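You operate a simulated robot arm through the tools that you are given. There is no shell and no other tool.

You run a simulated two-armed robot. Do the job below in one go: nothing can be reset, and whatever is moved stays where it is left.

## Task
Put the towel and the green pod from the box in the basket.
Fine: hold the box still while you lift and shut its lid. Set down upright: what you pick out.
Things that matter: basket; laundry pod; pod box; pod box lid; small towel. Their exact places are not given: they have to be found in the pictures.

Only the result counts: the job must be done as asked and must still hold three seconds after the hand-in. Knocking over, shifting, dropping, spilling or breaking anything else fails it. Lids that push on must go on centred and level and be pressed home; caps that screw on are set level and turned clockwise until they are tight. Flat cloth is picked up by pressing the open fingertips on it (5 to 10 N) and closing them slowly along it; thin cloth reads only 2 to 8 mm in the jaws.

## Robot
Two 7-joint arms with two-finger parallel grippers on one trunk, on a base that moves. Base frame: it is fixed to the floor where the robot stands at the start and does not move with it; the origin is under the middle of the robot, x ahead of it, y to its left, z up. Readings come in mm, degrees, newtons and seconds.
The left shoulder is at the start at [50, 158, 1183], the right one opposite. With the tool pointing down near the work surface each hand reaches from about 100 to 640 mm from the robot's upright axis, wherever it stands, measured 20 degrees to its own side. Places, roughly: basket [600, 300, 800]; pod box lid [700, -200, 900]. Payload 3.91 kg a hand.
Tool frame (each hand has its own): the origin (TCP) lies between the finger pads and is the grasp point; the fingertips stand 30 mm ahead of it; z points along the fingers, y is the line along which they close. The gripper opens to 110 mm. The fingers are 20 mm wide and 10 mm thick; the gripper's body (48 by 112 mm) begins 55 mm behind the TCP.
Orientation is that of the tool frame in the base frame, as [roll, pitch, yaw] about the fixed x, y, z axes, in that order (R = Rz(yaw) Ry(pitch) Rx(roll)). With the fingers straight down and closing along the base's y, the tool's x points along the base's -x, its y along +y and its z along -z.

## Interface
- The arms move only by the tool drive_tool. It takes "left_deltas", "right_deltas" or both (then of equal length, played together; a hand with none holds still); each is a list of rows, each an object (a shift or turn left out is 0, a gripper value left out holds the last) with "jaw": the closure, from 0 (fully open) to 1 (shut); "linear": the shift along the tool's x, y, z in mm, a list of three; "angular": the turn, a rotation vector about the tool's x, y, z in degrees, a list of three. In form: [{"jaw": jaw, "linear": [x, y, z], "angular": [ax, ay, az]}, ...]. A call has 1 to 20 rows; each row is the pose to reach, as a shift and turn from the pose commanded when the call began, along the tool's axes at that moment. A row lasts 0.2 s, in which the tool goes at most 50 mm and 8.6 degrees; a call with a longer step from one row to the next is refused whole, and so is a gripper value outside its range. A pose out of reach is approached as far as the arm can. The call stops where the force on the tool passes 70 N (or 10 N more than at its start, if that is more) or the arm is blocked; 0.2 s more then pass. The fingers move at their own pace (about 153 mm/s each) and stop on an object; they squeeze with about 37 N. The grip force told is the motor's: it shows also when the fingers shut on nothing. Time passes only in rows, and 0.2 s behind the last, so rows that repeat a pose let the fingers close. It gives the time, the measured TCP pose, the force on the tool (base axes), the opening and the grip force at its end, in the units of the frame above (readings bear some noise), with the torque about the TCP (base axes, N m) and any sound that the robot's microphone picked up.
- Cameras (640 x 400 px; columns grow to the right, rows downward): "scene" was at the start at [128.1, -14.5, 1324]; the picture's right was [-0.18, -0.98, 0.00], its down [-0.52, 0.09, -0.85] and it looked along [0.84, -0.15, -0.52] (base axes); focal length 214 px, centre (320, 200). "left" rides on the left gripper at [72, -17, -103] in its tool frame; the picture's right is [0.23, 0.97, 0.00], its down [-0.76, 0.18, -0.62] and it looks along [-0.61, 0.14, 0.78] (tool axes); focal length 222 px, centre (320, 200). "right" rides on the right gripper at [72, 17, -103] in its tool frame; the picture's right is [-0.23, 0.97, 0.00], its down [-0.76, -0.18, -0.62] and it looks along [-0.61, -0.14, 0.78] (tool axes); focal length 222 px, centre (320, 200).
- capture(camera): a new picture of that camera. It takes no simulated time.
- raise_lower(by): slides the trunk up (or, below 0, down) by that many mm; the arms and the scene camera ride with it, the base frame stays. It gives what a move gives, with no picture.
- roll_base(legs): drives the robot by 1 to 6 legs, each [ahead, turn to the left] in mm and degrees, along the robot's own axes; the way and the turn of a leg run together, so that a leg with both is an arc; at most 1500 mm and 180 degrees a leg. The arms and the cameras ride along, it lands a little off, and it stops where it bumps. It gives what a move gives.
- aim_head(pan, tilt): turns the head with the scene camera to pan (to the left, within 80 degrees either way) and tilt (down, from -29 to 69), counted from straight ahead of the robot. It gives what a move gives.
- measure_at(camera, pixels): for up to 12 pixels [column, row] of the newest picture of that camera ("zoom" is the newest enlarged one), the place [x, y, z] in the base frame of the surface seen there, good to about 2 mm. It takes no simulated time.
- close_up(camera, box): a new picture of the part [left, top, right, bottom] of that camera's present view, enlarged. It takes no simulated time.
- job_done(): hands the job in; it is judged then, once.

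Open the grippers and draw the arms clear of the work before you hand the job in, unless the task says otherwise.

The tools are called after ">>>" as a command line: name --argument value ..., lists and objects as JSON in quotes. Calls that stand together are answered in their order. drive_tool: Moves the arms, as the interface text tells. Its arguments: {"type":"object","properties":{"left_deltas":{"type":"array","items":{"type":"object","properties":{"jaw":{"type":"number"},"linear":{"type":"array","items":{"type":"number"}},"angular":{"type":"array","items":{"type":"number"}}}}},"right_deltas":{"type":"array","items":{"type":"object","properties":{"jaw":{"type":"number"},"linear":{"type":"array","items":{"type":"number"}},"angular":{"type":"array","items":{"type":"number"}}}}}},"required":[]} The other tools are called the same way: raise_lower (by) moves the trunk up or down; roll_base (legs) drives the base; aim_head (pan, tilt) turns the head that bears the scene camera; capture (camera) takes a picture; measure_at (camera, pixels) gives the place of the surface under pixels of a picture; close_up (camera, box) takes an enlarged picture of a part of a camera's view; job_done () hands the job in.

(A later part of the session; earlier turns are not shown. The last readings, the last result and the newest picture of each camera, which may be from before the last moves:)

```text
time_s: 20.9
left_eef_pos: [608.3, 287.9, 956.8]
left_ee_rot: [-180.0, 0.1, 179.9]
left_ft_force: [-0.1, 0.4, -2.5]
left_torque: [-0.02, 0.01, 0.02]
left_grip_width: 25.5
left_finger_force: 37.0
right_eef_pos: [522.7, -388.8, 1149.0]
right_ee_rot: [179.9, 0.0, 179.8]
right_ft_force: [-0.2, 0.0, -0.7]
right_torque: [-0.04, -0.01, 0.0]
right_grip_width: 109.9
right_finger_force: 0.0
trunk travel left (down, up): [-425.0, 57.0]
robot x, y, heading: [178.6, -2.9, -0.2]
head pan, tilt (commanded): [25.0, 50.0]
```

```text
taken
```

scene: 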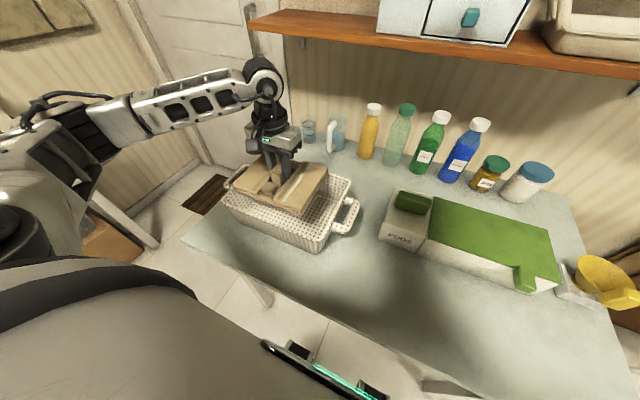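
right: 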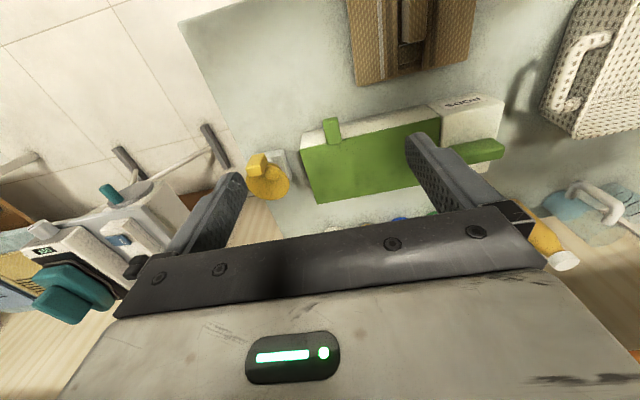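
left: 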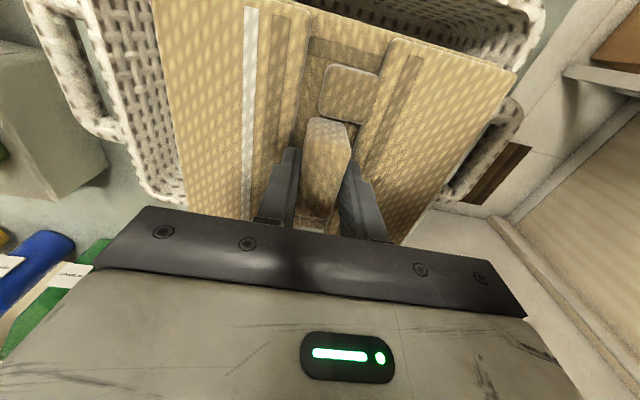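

I measure the towel's edges and the rim in the left and scene views to check the gaps.

>>> measure_at --camera "left" --pixels '[[510, 75], [460, 170], [157, 20], [180, 190], [535, 60], [520, 8], [85, 8], [165, 195], [505, 105], [480, 170], [130, 120], [400, 48]]'

>>> close_up --camera "scene" --box '[210, 130, 370, 260]'

```text
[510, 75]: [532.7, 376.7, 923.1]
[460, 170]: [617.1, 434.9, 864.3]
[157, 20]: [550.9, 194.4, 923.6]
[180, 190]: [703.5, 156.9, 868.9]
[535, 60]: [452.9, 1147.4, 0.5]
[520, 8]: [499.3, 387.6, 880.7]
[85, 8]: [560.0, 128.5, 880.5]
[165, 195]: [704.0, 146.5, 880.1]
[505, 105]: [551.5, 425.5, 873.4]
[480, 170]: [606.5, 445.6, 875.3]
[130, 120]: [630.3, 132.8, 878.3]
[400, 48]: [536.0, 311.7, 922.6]
```

```text
3.08 times, centred on (290, 195) of scene
```

zoom: 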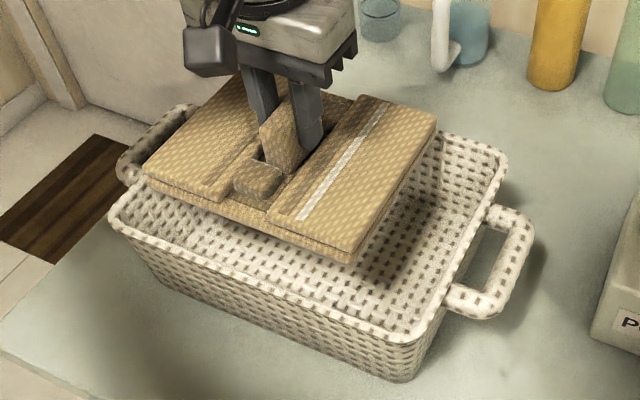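

Gaps are at least 20 mm all round. I lower the towel to the basket floor slowly.

>>> drive_tool --left_deltas '[{"jaw": 1, "linear": [0, 2, 25]}, {"jaw": 1, "linear": [0, 2, 50]}, {"jaw": 1, "linear": [0, 2, 75]}, {"jaw": 1, "linear": [0, 2, 92]}, {"jaw": 1, "linear": [0, 2, 102]}, {"jaw": 1, "linear": [0, 2, 108]}, {"jaw": 1, "linear": [0, 2, 108]}]'

>>> close_up --camera "scene" --box '[210, 130, 370, 260]'

```text
time_s: 22.5
left_eef_pos: [606.7, 288.0, 847.2]
left_ee_rot: [-179.8, 0.1, 179.9]
left_ft_force: [-0.8, 0.7, -2.6]
left_torque: [0.03, 0.01, 0.02]
left_grip_width: 25.4
left_finger_force: 36.7
right_eef_pos: [522.0, -390.0, 1148.5]
right_ee_rot: [179.9, 0.0, 179.9]
right_ft_force: [-0.1, -0.1, 0.4]
right_torque: [0.0, 0.01, 0.02]
right_grip_width: 110.1
right_finger_force: 0.1
trunk travel left (down, up): [-425.0, 57.0]
robot x, y, heading: [181.3, -0.9, -0.3]
head pan, tilt (commanded): [25.0, 50.0]
```

```text
3.08 times, centred on (290, 195) of scene
```

zoom: 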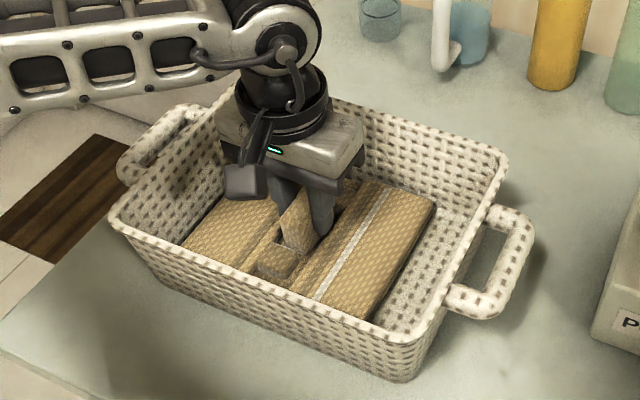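

The force still shows the towel's full weight (−2.6 N), so it hasn't touched down. I lower a few mm more.

>>> drive_tool --left_deltas '[{"jaw": 1, "linear": [0, 0, 1.5]}, {"jaw": 1, "linear": [0, 0, 3]}, {"jaw": 1, "linear": [0, 0, 3]}]'

```text
time_s: 23.3
left_eef_pos: [607.6, 287.7, 844.3]
left_ee_rot: [-179.9, 0.1, -179.9]
left_ft_force: [0.0, 0.4, -2.4]
left_torque: [0.0, 0.0, -0.01]
left_grip_width: 25.7
left_finger_force: 36.7
right_eef_pos: [521.1, -389.1, 1148.1]
right_ee_rot: [179.9, 0.0, 179.8]
right_ft_force: [0.6, 0.2, -1.2]
right_torque: [0.0, 0.01, 0.0]
right_grip_width: 109.9
right_finger_force: 0.0
trunk travel left (down, up): [-425.0, 57.0]
robot x, y, heading: [181.7, 0.1, -0.2]
head pan, tilt (commanded): [25.0, 50.0]
```

Still hanging freely at z≈844; I continue down in small steps.

>>> drive_tool --left_deltas '[{"jaw": 1, "linear": [0, 0, 1.5]}, {"jaw": 1, "linear": [0, 0, 3]}, {"jaw": 1, "linear": [0, 0, 3]}]'

```text
time_s: 24.1
left_eef_pos: [607.7, 288.4, 842.6]
left_ee_rot: [179.9, 0.4, -180.0]
left_ft_force: [3.3, 4.3, 18.1]
left_torque: [0.04, 1.19, -0.15]
left_grip_width: 25.8
left_finger_force: 37.4
right_eef_pos: [522.0, -390.0, 1148.4]
right_ee_rot: [179.9, 0.1, 179.7]
right_ft_force: [0.0, 0.1, 0.0]
right_torque: [0.01, -0.02, -0.01]
right_grip_width: 109.9
right_finger_force: 0.0
trunk travel left (down, up): [-425.0, 57.0]
robot x, y, heading: [176.9, 0.0, -0.3]
head pan, tilt (commanded): [25.0, 50.0]
```

The towel touches down (18 N). I ease up 1.5 mm, open the jaws and lift away.

>>> drive_tool --left_deltas '[{"jaw": 1, "linear": [0, 0, -1.5]}, {"jaw": 0.7, "linear": [0, 0, -1.5]}, {"jaw": 0.6, "linear": [0, 0, -1.5]}, {"jaw": 0.6, "linear": [0, 0, -1.5]}, {"jaw": 0.6, "linear": [0, 0, -10]}, {"jaw": 0.6, "linear": [0, 0, -25]}, {"jaw": 0.6, "linear": [0, 0, -50]}, {"jaw": 0.6, "linear": [0, 0, -90]}, {"jaw": 0.6, "linear": [0, 0, -135]}, {"jaw": 0.6, "linear": [0, 0, -180]}, {"jaw": 0.6, "linear": [0, 0, -225]}]'

>>> close_up --camera "scene" --box '[210, 130, 370, 260]'

```text
time_s: 26.5
left_eef_pos: [605.4, 289.5, 1068.5]
left_ee_rot: [179.9, 0.0, 179.9]
left_ft_force: [-0.3, 0.2, -0.3]
left_torque: [-0.02, -0.01, 0.02]
left_grip_width: 44.0
left_finger_force: 0.0
right_eef_pos: [521.7, -389.1, 1147.2]
right_ee_rot: [179.9, 0.0, 179.8]
right_ft_force: [-1.0, 0.2, 0.0]
right_torque: [0.01, 0.02, 0.02]
right_grip_width: 110.0
right_finger_force: 0.1
trunk travel left (down, up): [-425.0, 57.0]
robot x, y, heading: [180.5, -1.8, -0.4]
head pan, tilt (commanded): [25.0, 50.0]
```

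```text
3.08 times, centred on (290, 195) of scene
```

zoom: 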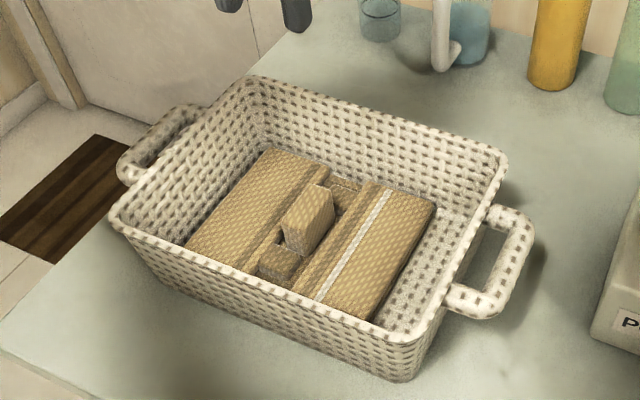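

The towel lies flat in the basket. Now I turn the left hand 90° (closing along x) on the way to above the box's green knob at [690,−33].

>>> drive_tool --left_deltas '[{"jaw": 0.2, "linear": [-7, -27, 0], "angular": [0, 0, 7.5]}, {"jaw": 0.2, "linear": [-14, -54, 0], "angular": [0, 0, 15]}, {"jaw": 0.2, "linear": [-21, -81, 0], "angular": [0, 0, 22.5]}, {"jaw": 0.2, "linear": [-28, -108, 0], "angular": [0, 0, 30]}, {"jaw": 0.2, "linear": [-35, -135, 0], "angular": [0, 0, 37.5]}, {"jaw": 0.2, "linear": [-42, -162, 0], "angular": [0, 0, 45]}, {"jaw": 0.2, "linear": [-49, -189, 0], "angular": [0, 0, 52.5]}, {"jaw": 0.2, "linear": [-56, -216, 0], "angular": [0, 0, 60]}, {"jaw": 0.2, "linear": [-63, -243, 0], "angular": [0, 0, 67.5]}, {"jaw": 0.2, "linear": [-70, -270, 0], "angular": [0, 0, 75]}, {"jaw": 0.2, "linear": [-77, -297, 0], "angular": [0, 0, 82.5]}, {"jaw": 0.2, "linear": [-85, -322, 0], "angular": [0, 0, 90]}, {"jaw": 0.2, "linear": [-85, -322, 0], "angular": [0, 0, 90]}]'

>>> capture --camera "left"

>>> aim_head --pan -5 --tilt 45

>>> capture --camera "scene"

```text
time_s: 29.3
left_eef_pos: [508.9, 20.9, 1141.0]
left_ee_rot: [-179.9, 0.3, 90.0]
left_ft_force: [0.8, 0.8, -0.1]
left_torque: [-0.07, 0.04, -0.03]
left_grip_width: 88.0
left_finger_force: 0.0
left hand out of reach, approached as far as the arm can: row 8, 9, 10, 11, 12, 13
right_eef_pos: [523.8, -388.2, 1150.6]
right_ee_rot: [-179.9, -0.1, 179.9]
right_ft_force: [0.3, 1.3, 0.2]
right_torque: [-0.06, 0.04, -0.04]
right_grip_width: 110.0
right_finger_force: 0.1
trunk travel left (down, up): [-425.0, 57.0]
robot x, y, heading: [179.3, -2.9, 0.0]
head pan, tilt (commanded): [25.0, 50.0]
```

```text
taken
```

left: 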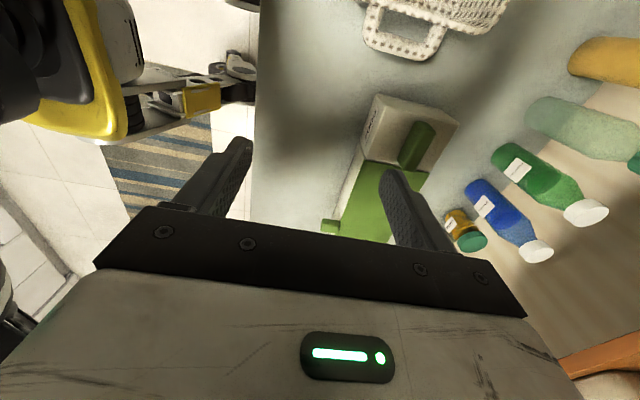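

```text
time_s: 30.2
left_eef_pos: [508.6, 18.6, 1140.3]
left_ee_rot: [-180.0, 0.1, 90.1]
left_ft_force: [0.8, 0.3, 0.4]
left_torque: [-0.02, -0.01, -0.01]
left_grip_width: 88.0
left_finger_force: 0.0
right_eef_pos: [521.4, -390.5, 1148.7]
right_ee_rot: [179.9, 0.0, 179.8]
right_ft_force: [0.3, 0.2, -0.2]
right_torque: [-0.01, 0.0, 0.01]
right_grip_width: 109.9
right_finger_force: 0.1
trunk travel left (down, up): [-425.0, 57.0]
robot x, y, heading: [179.8, 1.1, -0.3]
head pan, tilt (commanded): [-5.0, 45.0]
```

```text
taken
```

scene: 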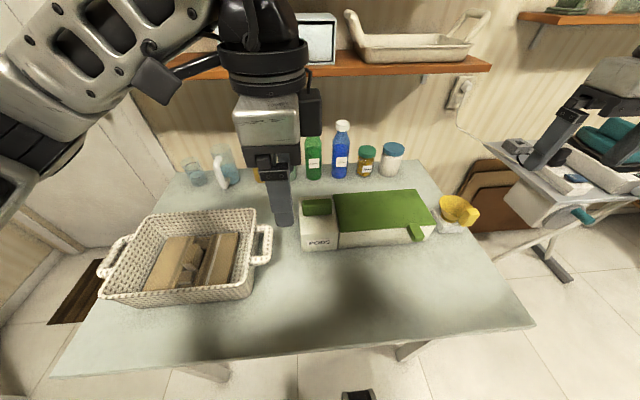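

That pose was out of reach at this height; the hand stopped at [509, 19, 1140] with the right orientation. I try lower, then forward toward the knob, to see whether it can be reached.

>>> drive_tool --left_deltas '[{"jaw": 0.2, "linear": [0, 0, 45]}, {"jaw": 0.2, "linear": [0, 0, 90]}, {"jaw": 0.2, "linear": [0, 0, 135]}, {"jaw": 0.2, "linear": [-5, 40, 150]}, {"jaw": 0.2, "linear": [-15, 80, 150]}, {"jaw": 0.2, "linear": [-25, 120, 150]}, {"jaw": 0.2, "linear": [-40, 150, 150]}, {"jaw": 0.2, "linear": [-52, 181, 150]}, {"jaw": 0.2, "linear": [-52, 181, 150]}]'

>>> capture --camera "left"

>>> capture --camera "scene"

```text
time_s: 32.2
left_eef_pos: [509.8, 19.1, 1011.5]
left_ee_rot: [179.0, -0.3, 92.0]
left_ft_force: [0.3, -0.7, -0.2]
left_torque: [-0.01, 0.02, 0.01]
left_grip_width: 88.1
left_finger_force: 0.0
left hand out of reach, approached as far as the arm can: row 1, 2, 3, 4, 5, 6, 7, 8, 9
right_eef_pos: [522.3, -389.3, 1148.3]
right_ee_rot: [179.9, 0.0, 179.8]
right_ft_force: [-0.4, 0.4, -0.3]
right_torque: [0.0, 0.02, 0.01]
right_grip_width: 110.1
right_finger_force: 0.0
trunk travel left (down, up): [-425.0, 57.0]
robot x, y, heading: [179.8, 0.6, 0.0]
head pan, tilt (commanded): [-5.0, 45.0]
```

```text
taken
```

left: 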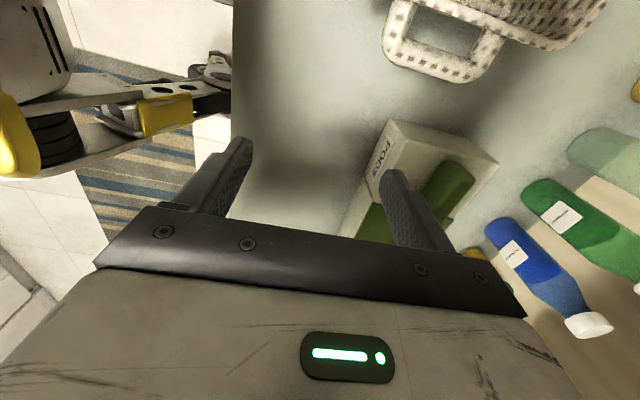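

```text
taken
```

scene: 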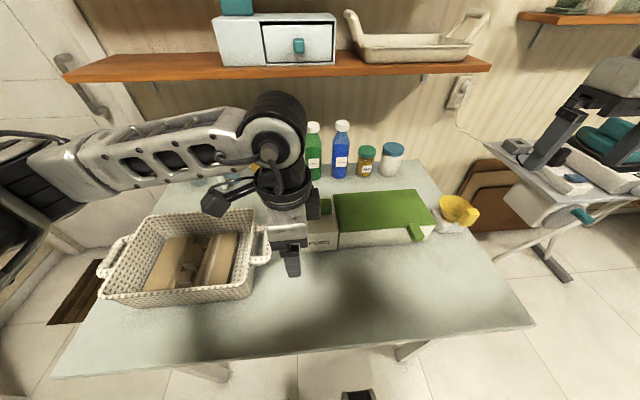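

The hand seems to be at a wrist limit for yaw 90. I turn it back the other way, toward yaw 180 first and on to −90, to test whether that side is reachable.

>>> drive_tool --left_deltas '[{"jaw": 0.2, "linear": [0, 5, -10], "angular": [0, 0, -8]}, {"jaw": 0.2, "linear": [0, 10, -20], "angular": [0, 0, -16]}, {"jaw": 0.2, "linear": [0, 15, -30], "angular": [0, 0, -24]}, {"jaw": 0.2, "linear": [0, 20, -40], "angular": [0, 0, -32]}, {"jaw": 0.2, "linear": [0, 25, -40], "angular": [0, 0, -40]}, {"jaw": 0.2, "linear": [0, 30, -40], "angular": [0, 0, -48]}, {"jaw": 0.2, "linear": [0, 35, -40], "angular": [0, 0, -56]}, {"jaw": 0.2, "linear": [0, 40, -40], "angular": [0, 0, -64]}, {"jaw": 0.2, "linear": [0, 45, -40], "angular": [0, 0, -72]}, {"jaw": 0.2, "linear": [0, 50, -40], "angular": [0, 0, -80]}, {"jaw": 0.2, "linear": [0, 60, -40], "angular": [0, 0, -88]}, {"jaw": 0.2, "linear": [0, 80, -40], "angular": [0, 0, -92]}]'

>>> drive_tool --left_deltas '[{"angular": [0, 0, -8]}, {"angular": [0, 0, -16]}, {"angular": [0, 0, -24]}, {"angular": [0, 0, -32]}, {"angular": [0, 0, -40]}, {"angular": [0, 0, -48]}, {"angular": [0, 0, -56]}, {"angular": [0, 0, -64]}, {"angular": [0, 0, -72]}, {"angular": [0, 0, -80]}, {"angular": [0, 0, -88]}, {"angular": [0, 0, -90]}]'

>>> capture --camera "scene"

```text
time_s: 34.8
left_eef_pos: [586.2, 23.7, 1044.0]
left_ee_rot: [-179.8, 0.1, -177.9]
left_ft_force: [-0.4, 0.0, 0.1]
left_torque: [0.0, 0.0, -0.01]
left_grip_width: 88.0
left_finger_force: 0.0
right_eef_pos: [523.0, -389.9, 1149.0]
right_ee_rot: [180.0, 0.0, 179.8]
right_ft_force: [0.0, 0.0, 0.6]
right_torque: [-0.04, 0.0, 0.0]
right_grip_width: 109.9
right_finger_force: 0.1
trunk travel left (down, up): [-425.0, 57.0]
robot x, y, heading: [178.8, -0.4, -0.1]
head pan, tilt (commanded): [-5.0, 45.0]
```

```text
time_s: 37.4
left_eef_pos: [586.6, 24.0, 1045.0]
left_ee_rot: [-179.9, -0.1, -88.0]
left_ft_force: [0.2, 0.4, -0.4]
left_torque: [0.01, 0.01, -0.01]
left_grip_width: 88.2
left_finger_force: 0.2
right_eef_pos: [522.3, -388.8, 1148.7]
right_ee_rot: [179.8, -0.1, 179.7]
right_ft_force: [-0.5, -0.1, -0.1]
right_torque: [0.0, -0.01, -0.01]
right_grip_width: 109.9
right_finger_force: 0.2
trunk travel left (down, up): [-425.0, 57.0]
robot x, y, heading: [179.5, -1.8, 0.0]
head pan, tilt (commanded): [-5.0, 45.0]
```

```text
taken
```

scene: 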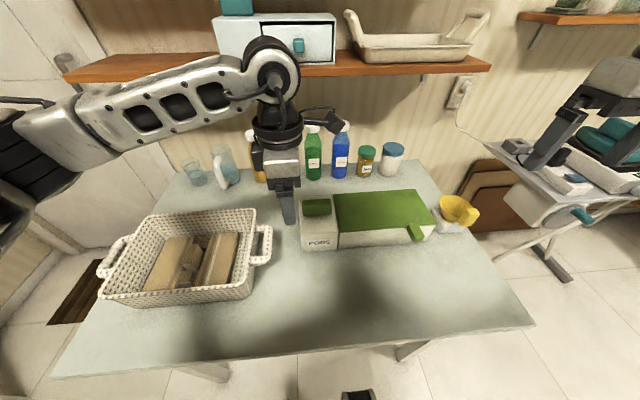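

Yaw −88 is reachable here. I go on to above the knob in this orientation.

>>> drive_tool --left_deltas '[{"jaw": 0.2, "linear": [10, -25, 0], "angular": [0, 0, -1]}, {"jaw": 0.2, "linear": [22, -50, 0], "angular": [0, 0, -2]}, {"jaw": 0.2, "linear": [36, -75, 10], "angular": [0, 0, -2]}, {"jaw": 0.2, "linear": [57, -104, 30], "angular": [0, 0, -2]}, {"jaw": 0.2, "linear": [57, -104, 45], "angular": [0, 0, -2]}, {"jaw": 0.2, "linear": [57, -104, 45], "angular": [0, 0, -2]}]'

>>> capture --camera "left"

>>> capture --camera "scene"

```text
time_s: 38.8
left_eef_pos: [692.7, -29.6, 999.5]
left_ee_rot: [-179.9, -0.1, -86.1]
left_ft_force: [0.6, 0.7, -0.9]
left_torque: [0.0, 0.01, 0.0]
left_grip_width: 87.9
left_finger_force: 0.1
right_eef_pos: [521.3, -390.0, 1149.1]
right_ee_rot: [179.9, 0.0, 179.9]
right_ft_force: [0.0, -1.3, 0.5]
right_torque: [0.02, 0.01, -0.01]
right_grip_width: 110.1
right_finger_force: 0.1
trunk travel left (down, up): [-425.0, 57.0]
robot x, y, heading: [179.0, -1.4, -0.2]
head pan, tilt (commanded): [-5.0, 45.0]
```

```text
taken
```

left: 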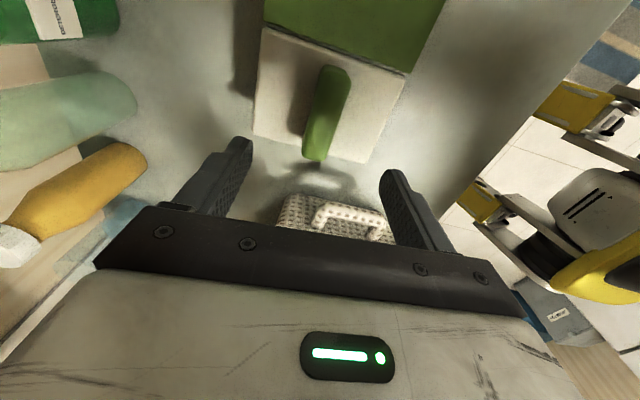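

```text
taken
```

scene: 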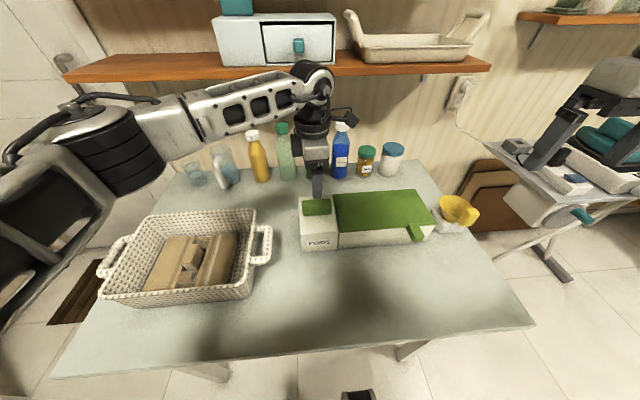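

The hand is above the knob; the knob shows at (328,110) in the left view. I measure the knob and the seam between it and the lid.

>>> close_up --camera "left" --box '[230, 0, 450, 190]'

>>> measure_at --camera "zoom" --pixels '[[270, 200], [310, 200], [240, 220], [330, 230], [280, 300], [290, 350], [310, 150], [250, 370], [110, 100], [480, 190], [300, 80], [520, 170]]'

```text
2.11 times, centred on (340, 95) of left
```

zoom: 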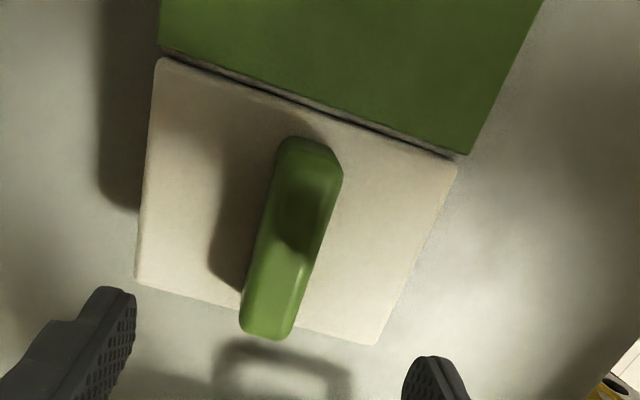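

```text
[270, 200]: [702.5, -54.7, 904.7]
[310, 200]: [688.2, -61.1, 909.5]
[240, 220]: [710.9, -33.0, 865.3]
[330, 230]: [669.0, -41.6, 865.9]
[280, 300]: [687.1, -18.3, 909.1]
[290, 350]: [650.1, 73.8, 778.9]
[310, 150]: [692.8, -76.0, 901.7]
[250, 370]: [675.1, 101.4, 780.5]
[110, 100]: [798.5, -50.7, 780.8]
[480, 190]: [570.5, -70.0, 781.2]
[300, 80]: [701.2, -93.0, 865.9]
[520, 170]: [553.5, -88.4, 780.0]
```

The knob spans x≈678–704 and y≈−72…+3. I square the yaw and then tilt the hand 30° so its body and camera lean left, away from the lid's swing.

>>> drive_tool --left_deltas '[{"jaw": 0.3, "linear": [0, 1, 0], "angular": [0, 0, 2]}, {"jaw": 0.3, "linear": [0, 1, 0], "angular": [0, 0, 4]}]'

>>> drive_tool --left_deltas '[{"angular": [0, 6, 0]}, {"angular": [0, 12, 0]}, {"angular": [0, 18, 0]}, {"angular": [0, 24, 0]}, {"angular": [0, 30, 0]}, {"angular": [0, 30, 0]}]'

>>> capture --camera "scene"

>>> capture --camera "left"

```text
time_s: 39.4
left_eef_pos: [691.5, -29.6, 999.3]
left_ee_rot: [-180.0, 0.0, -90.2]
left_ft_force: [-0.4, -0.3, 0.2]
left_torque: [0.02, 0.03, -0.02]
left_grip_width: 77.1
left_finger_force: 0.1
right_eef_pos: [521.4, -390.2, 1148.6]
right_ee_rot: [179.9, 0.1, 179.9]
right_ft_force: [-0.2, 0.4, -0.5]
right_torque: [-0.02, 0.0, -0.03]
right_grip_width: 110.1
right_finger_force: 0.0
trunk travel left (down, up): [-425.0, 57.0]
robot x, y, heading: [177.6, -0.6, -0.4]
head pan, tilt (commanded): [-5.0, 45.0]
```

```text
time_s: 40.8
left_eef_pos: [690.3, -30.8, 999.6]
left_ee_rot: [-179.9, -30.2, -90.1]
left_ft_force: [-1.2, 0.5, -0.2]
left_torque: [0.0, 0.0, 0.02]
left_grip_width: 77.2
left_finger_force: 0.0
right_eef_pos: [521.5, -390.1, 1149.0]
right_ee_rot: [179.8, 0.0, 179.7]
right_ft_force: [-0.4, 0.3, 0.4]
right_torque: [0.0, -0.01, -0.02]
right_grip_width: 109.9
right_finger_force: 0.1
trunk travel left (down, up): [-425.0, 57.0]
robot x, y, heading: [176.9, 3.1, -0.3]
head pan, tilt (commanded): [-5.0, 45.0]
```

```text
taken
```

scene: 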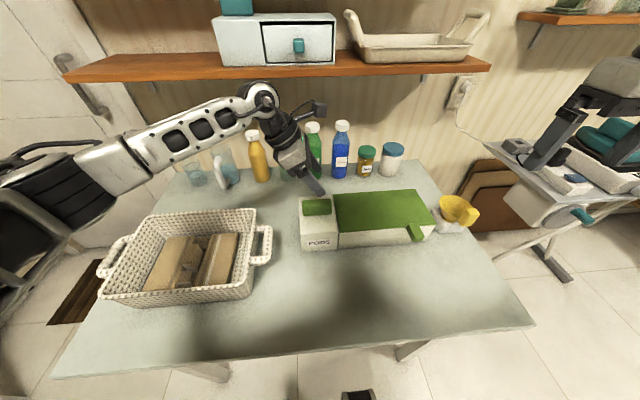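

```text
taken
```

left: 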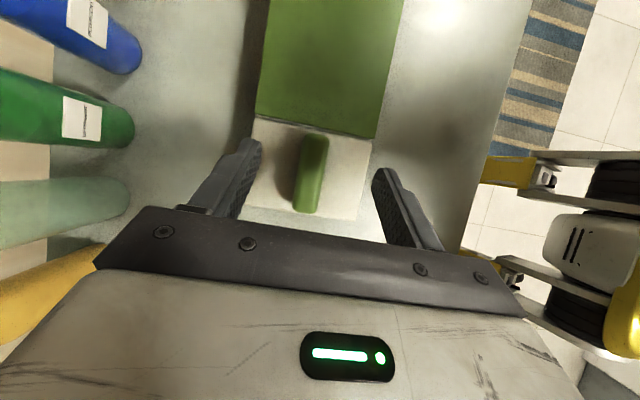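

The tilted pose is reached, with the knob between the fingers at (311,172). I descend vertically 95 mm to straddle the knob.

>>> drive_tool --left_deltas '[{"jaw": 0.3, "linear": [-15, 0, 25]}, {"jaw": 0.3, "linear": [-30, 0, 50]}, {"jaw": 0.3, "linear": [-42, 0, 68]}, {"jaw": 0.3, "linear": [-50, 0, 81]}, {"jaw": 0.3, "linear": [-50, 0, 81]}]'

>>> capture --camera "left"

>>> close_up --camera "scene" --box '[240, 130, 450, 270]'

```text
time_s: 42.0
left_eef_pos: [689.8, -27.4, 902.6]
left_ee_rot: [-179.8, -30.1, -90.2]
left_ft_force: [0.5, 0.4, 0.1]
left_torque: [-0.03, 0.0, 0.01]
left_grip_width: 77.0
left_finger_force: 0.0
right_eef_pos: [521.9, -388.0, 1148.3]
right_ee_rot: [-180.0, 0.0, 179.7]
right_ft_force: [0.9, 0.3, -0.6]
right_torque: [0.0, -0.01, -0.01]
right_grip_width: 109.9
right_finger_force: 0.1
trunk travel left (down, up): [-425.0, 57.0]
robot x, y, heading: [181.6, 2.3, -0.2]
head pan, tilt (commanded): [-5.0, 45.0]
```

```text
taken
```

left: 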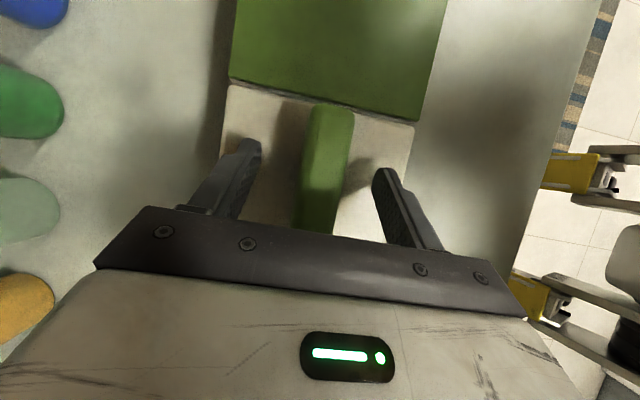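

```text
2.86 times, centred on (345, 200) of scene
```

zoom: 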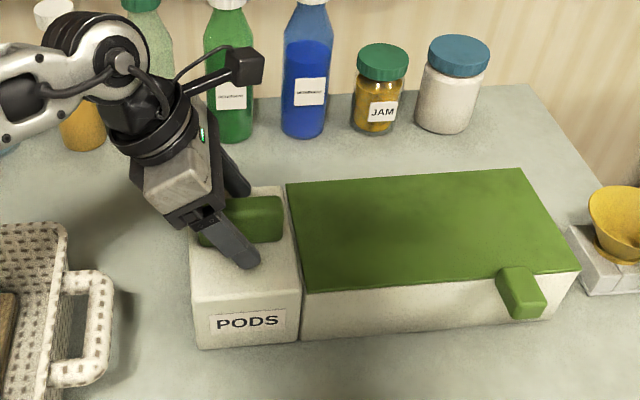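

The fingers straddle the knob. I go 3 mm lower, centre by 1 mm and close slowly on the knob.

>>> drive_tool --left_deltas '[{"jaw": 0.3, "linear": [-1.5, -1, 2.6]}, {"jaw": 0.5, "linear": [-1.5, -1, 2.6]}, {"jaw": 0.65, "linear": [-1.5, -1, 2.6]}, {"jaw": 0.72, "linear": [-1.5, -1, 2.6]}, {"jaw": 0.76, "linear": [-1.5, -1, 2.6]}, {"jaw": 0.8, "linear": [-1.5, -1, 2.6]}, {"jaw": 1.0, "linear": [-1.5, -1, 2.6]}, {"jaw": 1.0, "linear": [-1.5, -1, 2.6]}]'

>>> close_up --camera "scene" --box '[240, 130, 450, 270]'

>>> measure_at --camera "zoom" --pixels '[[195, 345], [298, 338], [303, 335], [543, 318], [303, 288], [520, 268], [545, 275], [505, 300], [530, 310], [500, 275], [290, 185], [520, 170]]'

```text
time_s: 43.8
left_eef_pos: [692.4, -28.7, 900.6]
left_ee_rot: [180.0, -30.1, -90.1]
left_ft_force: [-0.1, -0.6, -0.1]
left_torque: [-0.05, 0.03, 0.1]
left_grip_width: 25.8
left_finger_force: 36.1
right_eef_pos: [521.6, -390.6, 1147.4]
right_ee_rot: [179.9, -0.1, 179.8]
right_ft_force: [0.0, 0.6, 0.1]
right_torque: [-0.01, 0.01, 0.02]
right_grip_width: 110.0
right_finger_force: 0.0
trunk travel left (down, up): [-425.0, 57.0]
robot x, y, heading: [180.5, 1.3, -0.3]
head pan, tilt (commanded): [-5.0, 45.0]
```

```text
2.86 times, centred on (345, 200) of scene
```

zoom: 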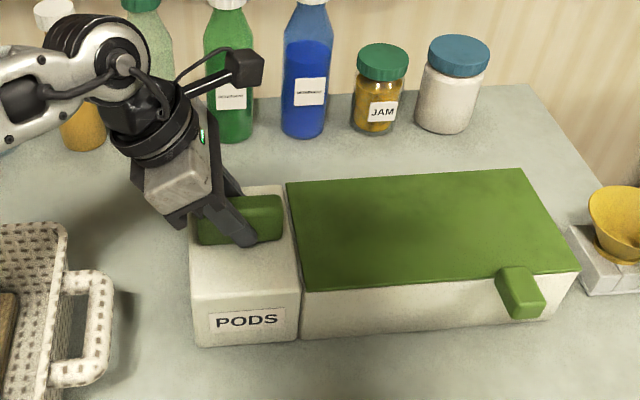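

```text
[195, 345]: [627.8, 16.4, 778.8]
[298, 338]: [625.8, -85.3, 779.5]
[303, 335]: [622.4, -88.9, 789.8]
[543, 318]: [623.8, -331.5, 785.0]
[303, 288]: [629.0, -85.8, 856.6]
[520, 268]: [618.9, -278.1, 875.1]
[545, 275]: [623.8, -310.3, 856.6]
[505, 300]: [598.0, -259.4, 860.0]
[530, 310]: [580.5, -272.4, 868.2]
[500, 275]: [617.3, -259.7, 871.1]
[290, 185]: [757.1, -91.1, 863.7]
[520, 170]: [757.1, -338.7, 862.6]
```

The knob is firmly held (25.8 mm) and the box hasn't moved. Now I bring the right hand above the lid's tab at [593,−272].

>>> drive_tool --right_deltas '[{"jaw": 0.3, "linear": [-15, 20, 30]}, {"jaw": 0.3, "linear": [-30, 45, 60]}, {"jaw": 0.3, "linear": [-45, 70, 90]}, {"jaw": 0.3, "linear": [-60, 95, 120]}, {"jaw": 0.3, "linear": [-68, 118, 150]}, {"jaw": 0.3, "linear": [-68, 118, 185]}, {"jaw": 0.3, "linear": [-68, 118, 185]}]'

>>> capture --camera "right"

>>> close_up --camera "right" --box '[220, 60, 420, 220]'

```text
time_s: 45.4
left_eef_pos: [692.6, -28.0, 900.3]
left_ee_rot: [-180.0, -30.1, -90.0]
left_ft_force: [-0.5, -0.3, 0.9]
left_torque: [0.03, 0.04, 0.11]
left_grip_width: 25.8
left_finger_force: 37.0
right_eef_pos: [592.5, -273.0, 961.8]
right_ee_rot: [179.9, 0.0, 179.8]
right_ft_force: [-1.0, 0.2, -0.7]
right_torque: [-0.05, 0.01, -0.03]
right_grip_width: 76.9
right_finger_force: 0.0
trunk travel left (down, up): [-425.0, 57.0]
robot x, y, heading: [179.2, -1.7, -0.1]
head pan, tilt (commanded): [-5.0, 45.0]
```

```text
taken
```

right: 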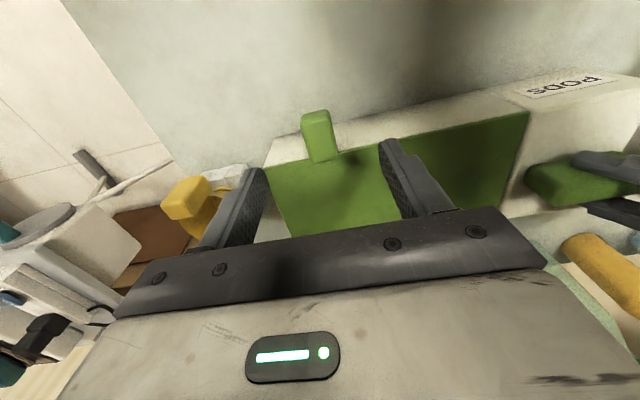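

```text
2.50 times, centred on (320, 140) of right
```

zoom: 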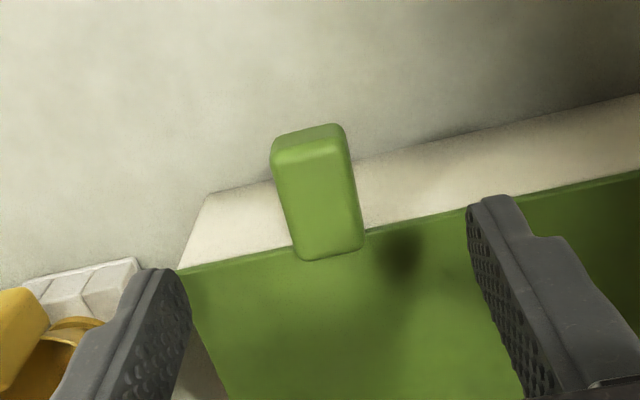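

The tab lies between the fingers at zoom (318,190). I measure its corners and the lid's edges from here.

>>> measure_at --camera "zoom" --pixels '[[280, 160], [345, 150], [300, 250], [358, 245], [310, 200], [310, 145], [273, 150], [340, 130], [230, 290], [420, 230], [500, 200], [190, 268]]'

```text
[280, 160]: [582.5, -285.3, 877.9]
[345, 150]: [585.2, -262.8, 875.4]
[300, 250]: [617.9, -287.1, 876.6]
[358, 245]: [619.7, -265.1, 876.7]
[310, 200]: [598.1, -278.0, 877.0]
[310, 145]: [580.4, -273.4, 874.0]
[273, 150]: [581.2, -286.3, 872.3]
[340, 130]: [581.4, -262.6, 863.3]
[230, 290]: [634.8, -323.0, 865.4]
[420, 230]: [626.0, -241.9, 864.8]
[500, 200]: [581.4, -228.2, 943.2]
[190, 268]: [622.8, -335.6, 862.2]
```

The tab spans x 580–621, y −287…−262, z up to 877. I tilt the right hand 35° (fingertips forward) so that it can swing with the lid, staying above the tab.

>>> drive_tool --right_deltas '[{"jaw": 0.4, "linear": [3, -1, 5], "angular": [0, -7, 0]}, {"jaw": 0.4, "linear": [6, -1, 10], "angular": [0, -14, 0]}, {"jaw": 0.4, "linear": [9, -1, 15], "angular": [0, -21, 0]}, {"jaw": 0.4, "linear": [12, -1, 20], "angular": [0, -28, 0]}, {"jaw": 0.4, "linear": [14, -1, 25], "angular": [0, -35, 0]}, {"jaw": 0.4, "linear": [14, -1, 25], "angular": [0, -35, 0]}]'

>>> capture --camera "right"

>>> close_up --camera "scene" --box '[240, 130, 450, 270]'

```text
time_s: 46.8
left_eef_pos: [693.3, -28.7, 900.6]
left_ee_rot: [-179.8, -30.1, -90.1]
left_ft_force: [1.2, -0.1, 0.2]
left_torque: [-0.04, 0.08, 0.08]
left_grip_width: 26.1
left_finger_force: 37.1
right_eef_pos: [577.7, -272.0, 939.4]
right_ee_rot: [179.9, 35.1, 179.9]
right_ft_force: [0.5, 0.2, 0.6]
right_torque: [-0.02, 0.01, -0.01]
right_grip_width: 65.9
right_finger_force: 0.0
trunk travel left (down, up): [-425.0, 57.0]
robot x, y, heading: [177.2, -1.5, -0.1]
head pan, tilt (commanded): [-5.0, 45.0]
```

```text
taken
```

right: 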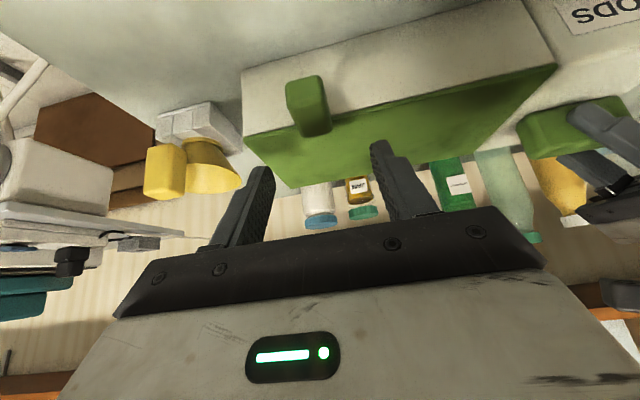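

```text
2.86 times, centred on (345, 200) of scene
```

zoom: 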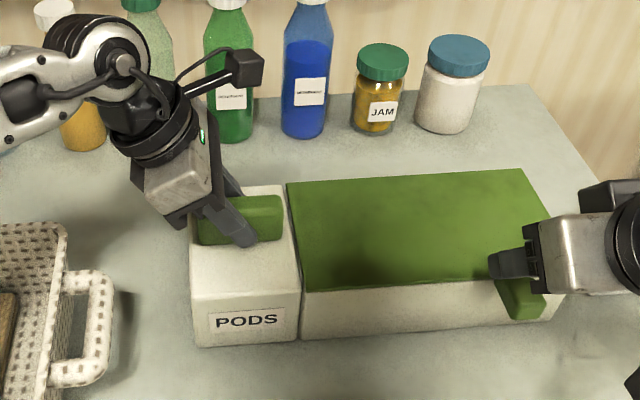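

Tilt reached. I descend vertically 55 mm so the fingers straddle the tab.

>>> drive_tool --right_deltas '[{"jaw": 0.4, "linear": [10, -1, 15]}, {"jaw": 0.4, "linear": [20, -2, 30]}, {"jaw": 0.4, "linear": [27, -2, 39]}, {"jaw": 0.4, "linear": [31, -2, 45]}, {"jaw": 0.4, "linear": [31, -2, 45]}]'

>>> capture --camera "right"

>>> close_up --camera "scene" --box '[330, 150, 470, 260]'

```text
time_s: 48.0
left_eef_pos: [692.8, -28.7, 900.8]
left_ee_rot: [-179.9, -30.2, -90.1]
left_ft_force: [0.4, 0.1, 0.6]
left_torque: [-0.04, 0.09, 0.11]
left_grip_width: 25.4
left_finger_force: 37.0
right_eef_pos: [576.7, -276.4, 884.2]
right_ee_rot: [179.9, 35.0, 179.8]
right_ft_force: [0.8, -0.5, 0.0]
right_torque: [0.03, 0.03, 0.08]
right_grip_width: 65.9
right_finger_force: 0.0
trunk travel left (down, up): [-425.0, 57.0]
robot x, y, heading: [178.8, 1.7, -0.5]
head pan, tilt (commanded): [-5.0, 45.0]
```

```text
taken
```

right: 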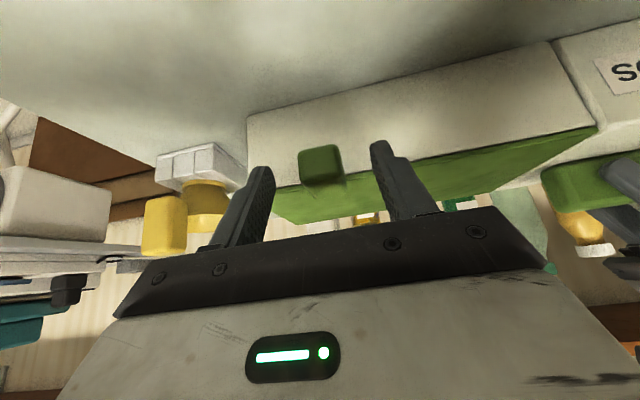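

```text
3.64 times, centred on (400, 205) of scene
```

zoom: 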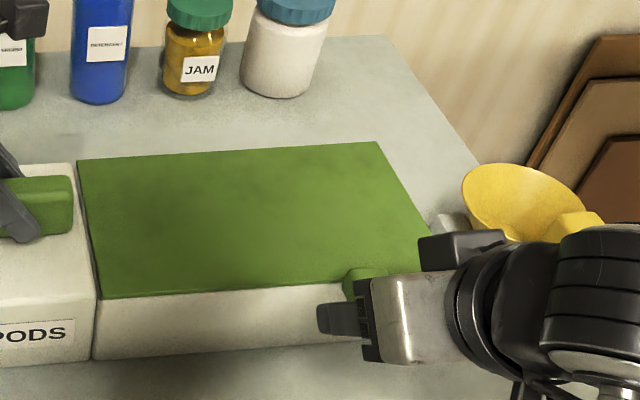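

The tab is between the fingertips ((260,175) and (378,150), tab at (320,165)). I close slowly onto the tab.

>>> drive_tool --right_deltas '[{"jaw": 0.4, "linear": [0, 1.5, 0]}, {"jaw": 0.55, "linear": [0, 1.5, 0]}, {"jaw": 0.65, "linear": [0, 1.5, 0]}, {"jaw": 0.72, "linear": [0, 1.5, 0]}, {"jaw": 0.76, "linear": [0, 1.5, 0]}, {"jaw": 0.8, "linear": [0, 1.5, 0]}, {"jaw": 1.0, "linear": [0, 1.5, 0]}, {"jaw": 1.0, "linear": [0, 1.5, 0]}]'

>>> capture --camera "right"

```text
time_s: 49.8
left_eef_pos: [693.5, -28.2, 900.5]
left_ee_rot: [-180.0, -30.0, -90.2]
left_ft_force: [1.1, 6.4, 0.9]
left_torque: [-0.6, 0.16, -0.35]
left_grip_width: 25.4
left_finger_force: 37.1
right_eef_pos: [576.6, -273.2, 884.4]
right_ee_rot: [-179.9, 35.0, 179.8]
right_ft_force: [-1.6, -7.9, 0.1]
right_torque: [-0.14, 0.01, -0.14]
right_grip_width: 27.3
right_finger_force: 37.6
trunk travel left (down, up): [-425.0, 57.0]
robot x, y, heading: [179.7, -5.4, -0.3]
head pan, tilt (commanded): [-5.0, 45.0]
```

```text
taken
```

right: 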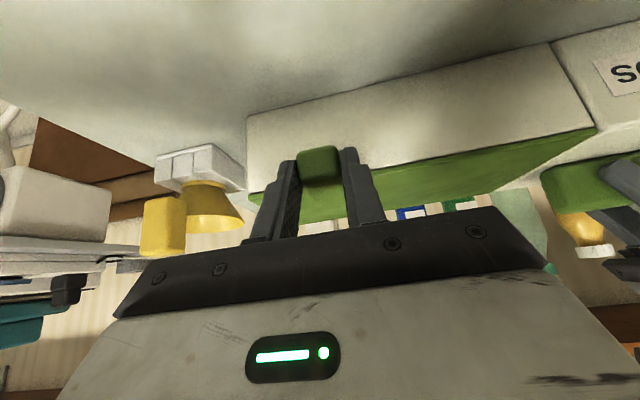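

The tab is gripped (27 mm). I lift the lid by 10° about an assumed hinge at [752, 860] as a test and watch the forces.

>>> drive_tool --right_deltas '[{"jaw": 1, "linear": [0, -1, 0], "angular": [0, 0, 0]}, {"jaw": 1, "linear": [-5.3, -1, -5.5], "angular": [0, 2.5, 0]}, {"jaw": 1, "linear": [-11.0, -1, -10.8], "angular": [0, 5, 0]}, {"jaw": 1, "linear": [-16.9, -1, -15.9], "angular": [0, 7.5, 0]}, {"jaw": 1, "linear": [-22.9, -1, -20.7], "angular": [0, 10, 0]}, {"jaw": 1, "linear": [-22.9, -1, -20.7], "angular": [0, 10, 0]}]'

>>> capture --camera "right"

>>> capture --camera "scene"

```text
time_s: 51.2
left_eef_pos: [692.8, -28.2, 899.6]
left_ee_rot: [-179.9, -30.0, -90.1]
left_ft_force: [3.6, 5.3, 1.6]
left_torque: [0.49, 0.18, 0.0]
left_grip_width: 25.6
left_finger_force: 37.1
right_eef_pos: [583.3, -274.7, 915.9]
right_ee_rot: [179.8, 25.0, 179.8]
right_ft_force: [-1.1, -3.5, 2.4]
right_torque: [-0.11, -0.23, 0.03]
right_grip_width: 27.5
right_finger_force: 37.1
trunk travel left (down, up): [-425.0, 57.0]
robot x, y, heading: [180.5, 0.0, -0.1]
head pan, tilt (commanded): [-5.0, 45.0]
```

```text
taken
```

right: 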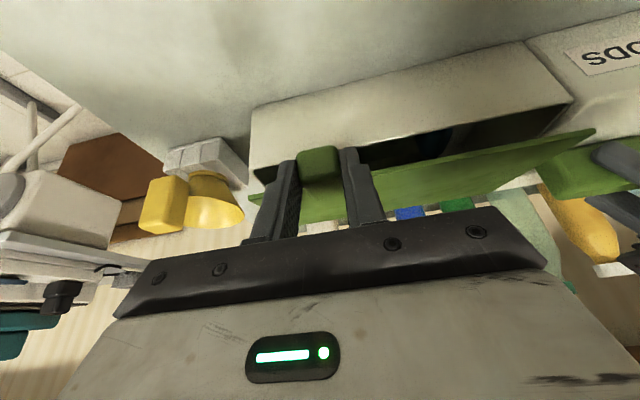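

```text
taken
```

scene: 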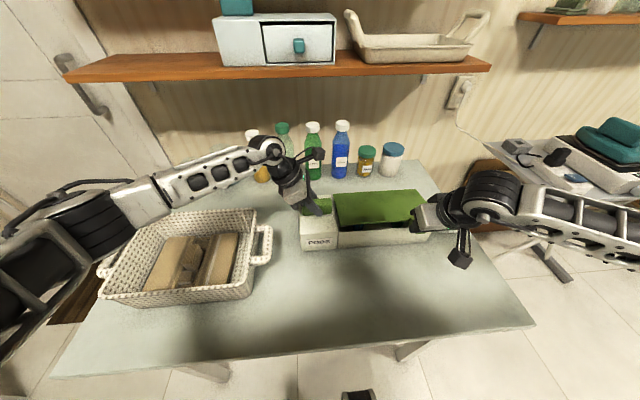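

The lid swings up about its rear edge with small forces (<6 N), the box staying put. I continue to about 60°, turning the hand half as much as the lid.

>>> drive_tool --right_deltas '[{"jaw": 1, "linear": [-10.1, 0, -10.8], "angular": [0, 2.5, 0]}, {"jaw": 1, "linear": [-21.2, 0, -20.9], "angular": [0, 5, 0]}, {"jaw": 1, "linear": [-33.1, 0, -29.9], "angular": [0, 7.5, 0]}, {"jaw": 1, "linear": [-45.7, 0, -37.9], "angular": [0, 10, 0]}, {"jaw": 1, "linear": [-59.0, 0, -44.8], "angular": [0, 12.5, 0]}, {"jaw": 1, "linear": [-72.8, 0, -50.6], "angular": [0, 15, 0]}, {"jaw": 1, "linear": [-87.3, 0, -55.1], "angular": [0, 17.5, 0]}, {"jaw": 1, "linear": [-101.9, 0, -58.5], "angular": [0, 20, 0]}, {"jaw": 1, "linear": [-116.8, 0, -60.7], "angular": [0, 22.5, 0]}, {"jaw": 1, "linear": [-131.8, 0, -61.3], "angular": [0, 25, 0]}, {"jaw": 1, "linear": [-131.8, 0, -61.3], "angular": [0, 25, 0]}]'

>>> capture --camera "right"

>>> capture --camera "scene"

```text
time_s: 53.6
left_eef_pos: [691.3, -29.3, 901.2]
left_ee_rot: [-179.8, -30.0, -90.2]
left_ft_force: [12.3, 2.7, 3.7]
left_torque: [0.98, -0.49, 1.32]
left_grip_width: 25.9
left_finger_force: 37.3
right_eef_pos: [677.7, -275.3, 1026.3]
right_ee_rot: [179.8, 0.0, 179.7]
right_ft_force: [-8.5, -3.2, 3.4]
right_torque: [-0.04, 1.17, 0.75]
right_grip_width: 27.3
right_finger_force: 37.3
trunk travel left (down, up): [-425.0, 57.0]
robot x, y, heading: [179.7, -1.0, -0.1]
head pan, tilt (commanded): [-5.0, 45.0]
```

```text
taken
```

right: 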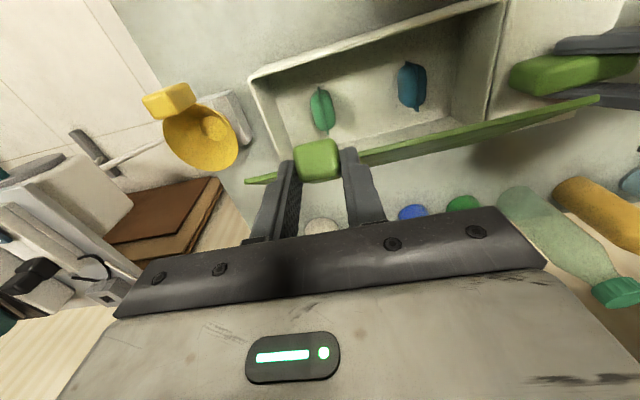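

```text
taken
```

scene: 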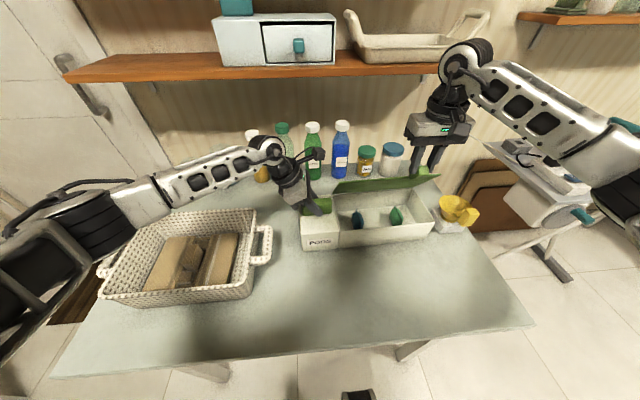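

Inside are a green pod and a blue pod, both standing. I continue swinging the lid toward 90°.

>>> drive_tool --right_deltas '[{"jaw": 1, "linear": [-13.6, 0, -6.0], "angular": [0, 1.7, 0]}, {"jaw": 1, "linear": [-27.7, 0, -10.8], "angular": [0, 3.3, 0]}, {"jaw": 1, "linear": [-42, 0, -14.4], "angular": [0, 5, 0]}, {"jaw": 1, "linear": [-56.7, 0, -16.8], "angular": [0, 6.7, 0]}, {"jaw": 1, "linear": [-71.6, 0, -17.9], "angular": [0, 8.3, 0]}, {"jaw": 1, "linear": [-86.5, 0, -17.7], "angular": [0, 10, 0]}, {"jaw": 1, "linear": [-86.5, 0, -17.7], "angular": [0, 10, 0]}]'

>>> capture --camera "right"

>>> capture --camera "scene"

```text
time_s: 55.2
left_eef_pos: [690.3, -28.2, 901.4]
left_ee_rot: [-179.7, -30.2, -90.3]
left_ft_force: [9.1, -8.8, -0.8]
left_torque: [0.72, -0.5, 1.32]
left_grip_width: 27.3
left_finger_force: 36.7
right_eef_pos: [763.1, -272.4, 1045.3]
right_ee_rot: [179.9, -9.8, -179.8]
right_ft_force: [-6.4, 9.6, 23.5]
right_torque: [0.29, 0.81, 0.64]
right_grip_width: 27.8
right_finger_force: 37.3
trunk travel left (down, up): [-425.0, 57.0]
robot x, y, heading: [179.9, 1.9, -0.2]
head pan, tilt (commanded): [-5.0, 45.0]
```

```text
taken
```

right: 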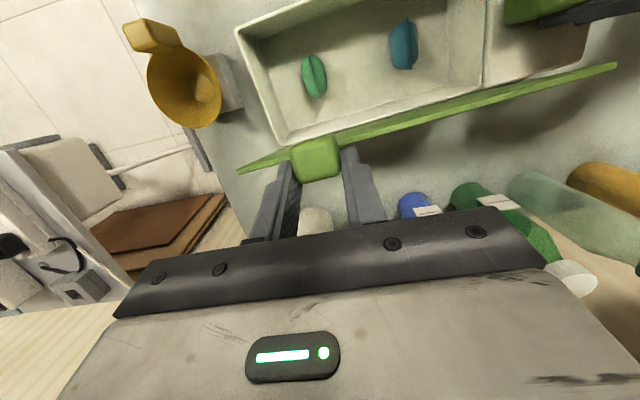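

```text
taken
```

scene: 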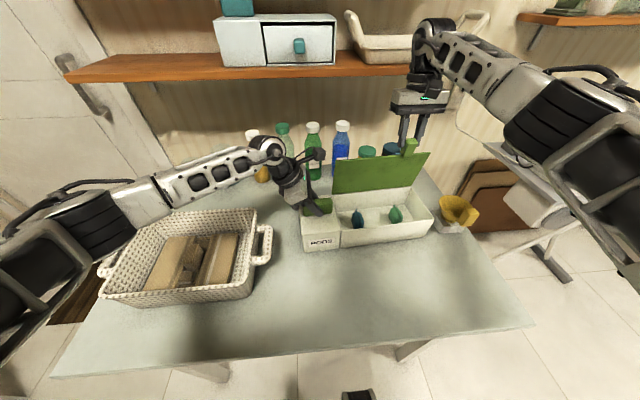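

The lid is about upright; the right hand feels 23 N upward, so my radius is a little short. I measure the lid's points to find its angle and the true hinge.

>>> close_up --camera "scene" --box '[290, 120, 450, 260]'

>>> measure_at --camera "zoom" --pixels '[[180, 190], [180, 260], [300, 160], [300, 240], [450, 150], [450, 230], [550, 140], [500, 240], [480, 110], [430, 345], [260, 380], [275, 395]]'

```text
2.86 times, centred on (370, 190) of scene
```

zoom: 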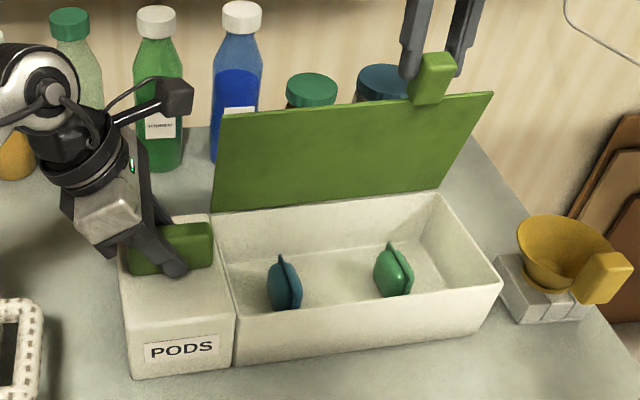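

```text
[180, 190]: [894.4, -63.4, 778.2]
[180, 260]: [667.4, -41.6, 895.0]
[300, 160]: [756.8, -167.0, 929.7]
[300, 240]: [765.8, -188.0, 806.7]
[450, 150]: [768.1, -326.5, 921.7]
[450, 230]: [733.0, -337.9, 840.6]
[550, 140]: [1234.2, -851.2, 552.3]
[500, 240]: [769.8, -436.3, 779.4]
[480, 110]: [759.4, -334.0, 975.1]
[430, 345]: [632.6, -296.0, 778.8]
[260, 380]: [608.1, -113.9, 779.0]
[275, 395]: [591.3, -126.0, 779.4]
```

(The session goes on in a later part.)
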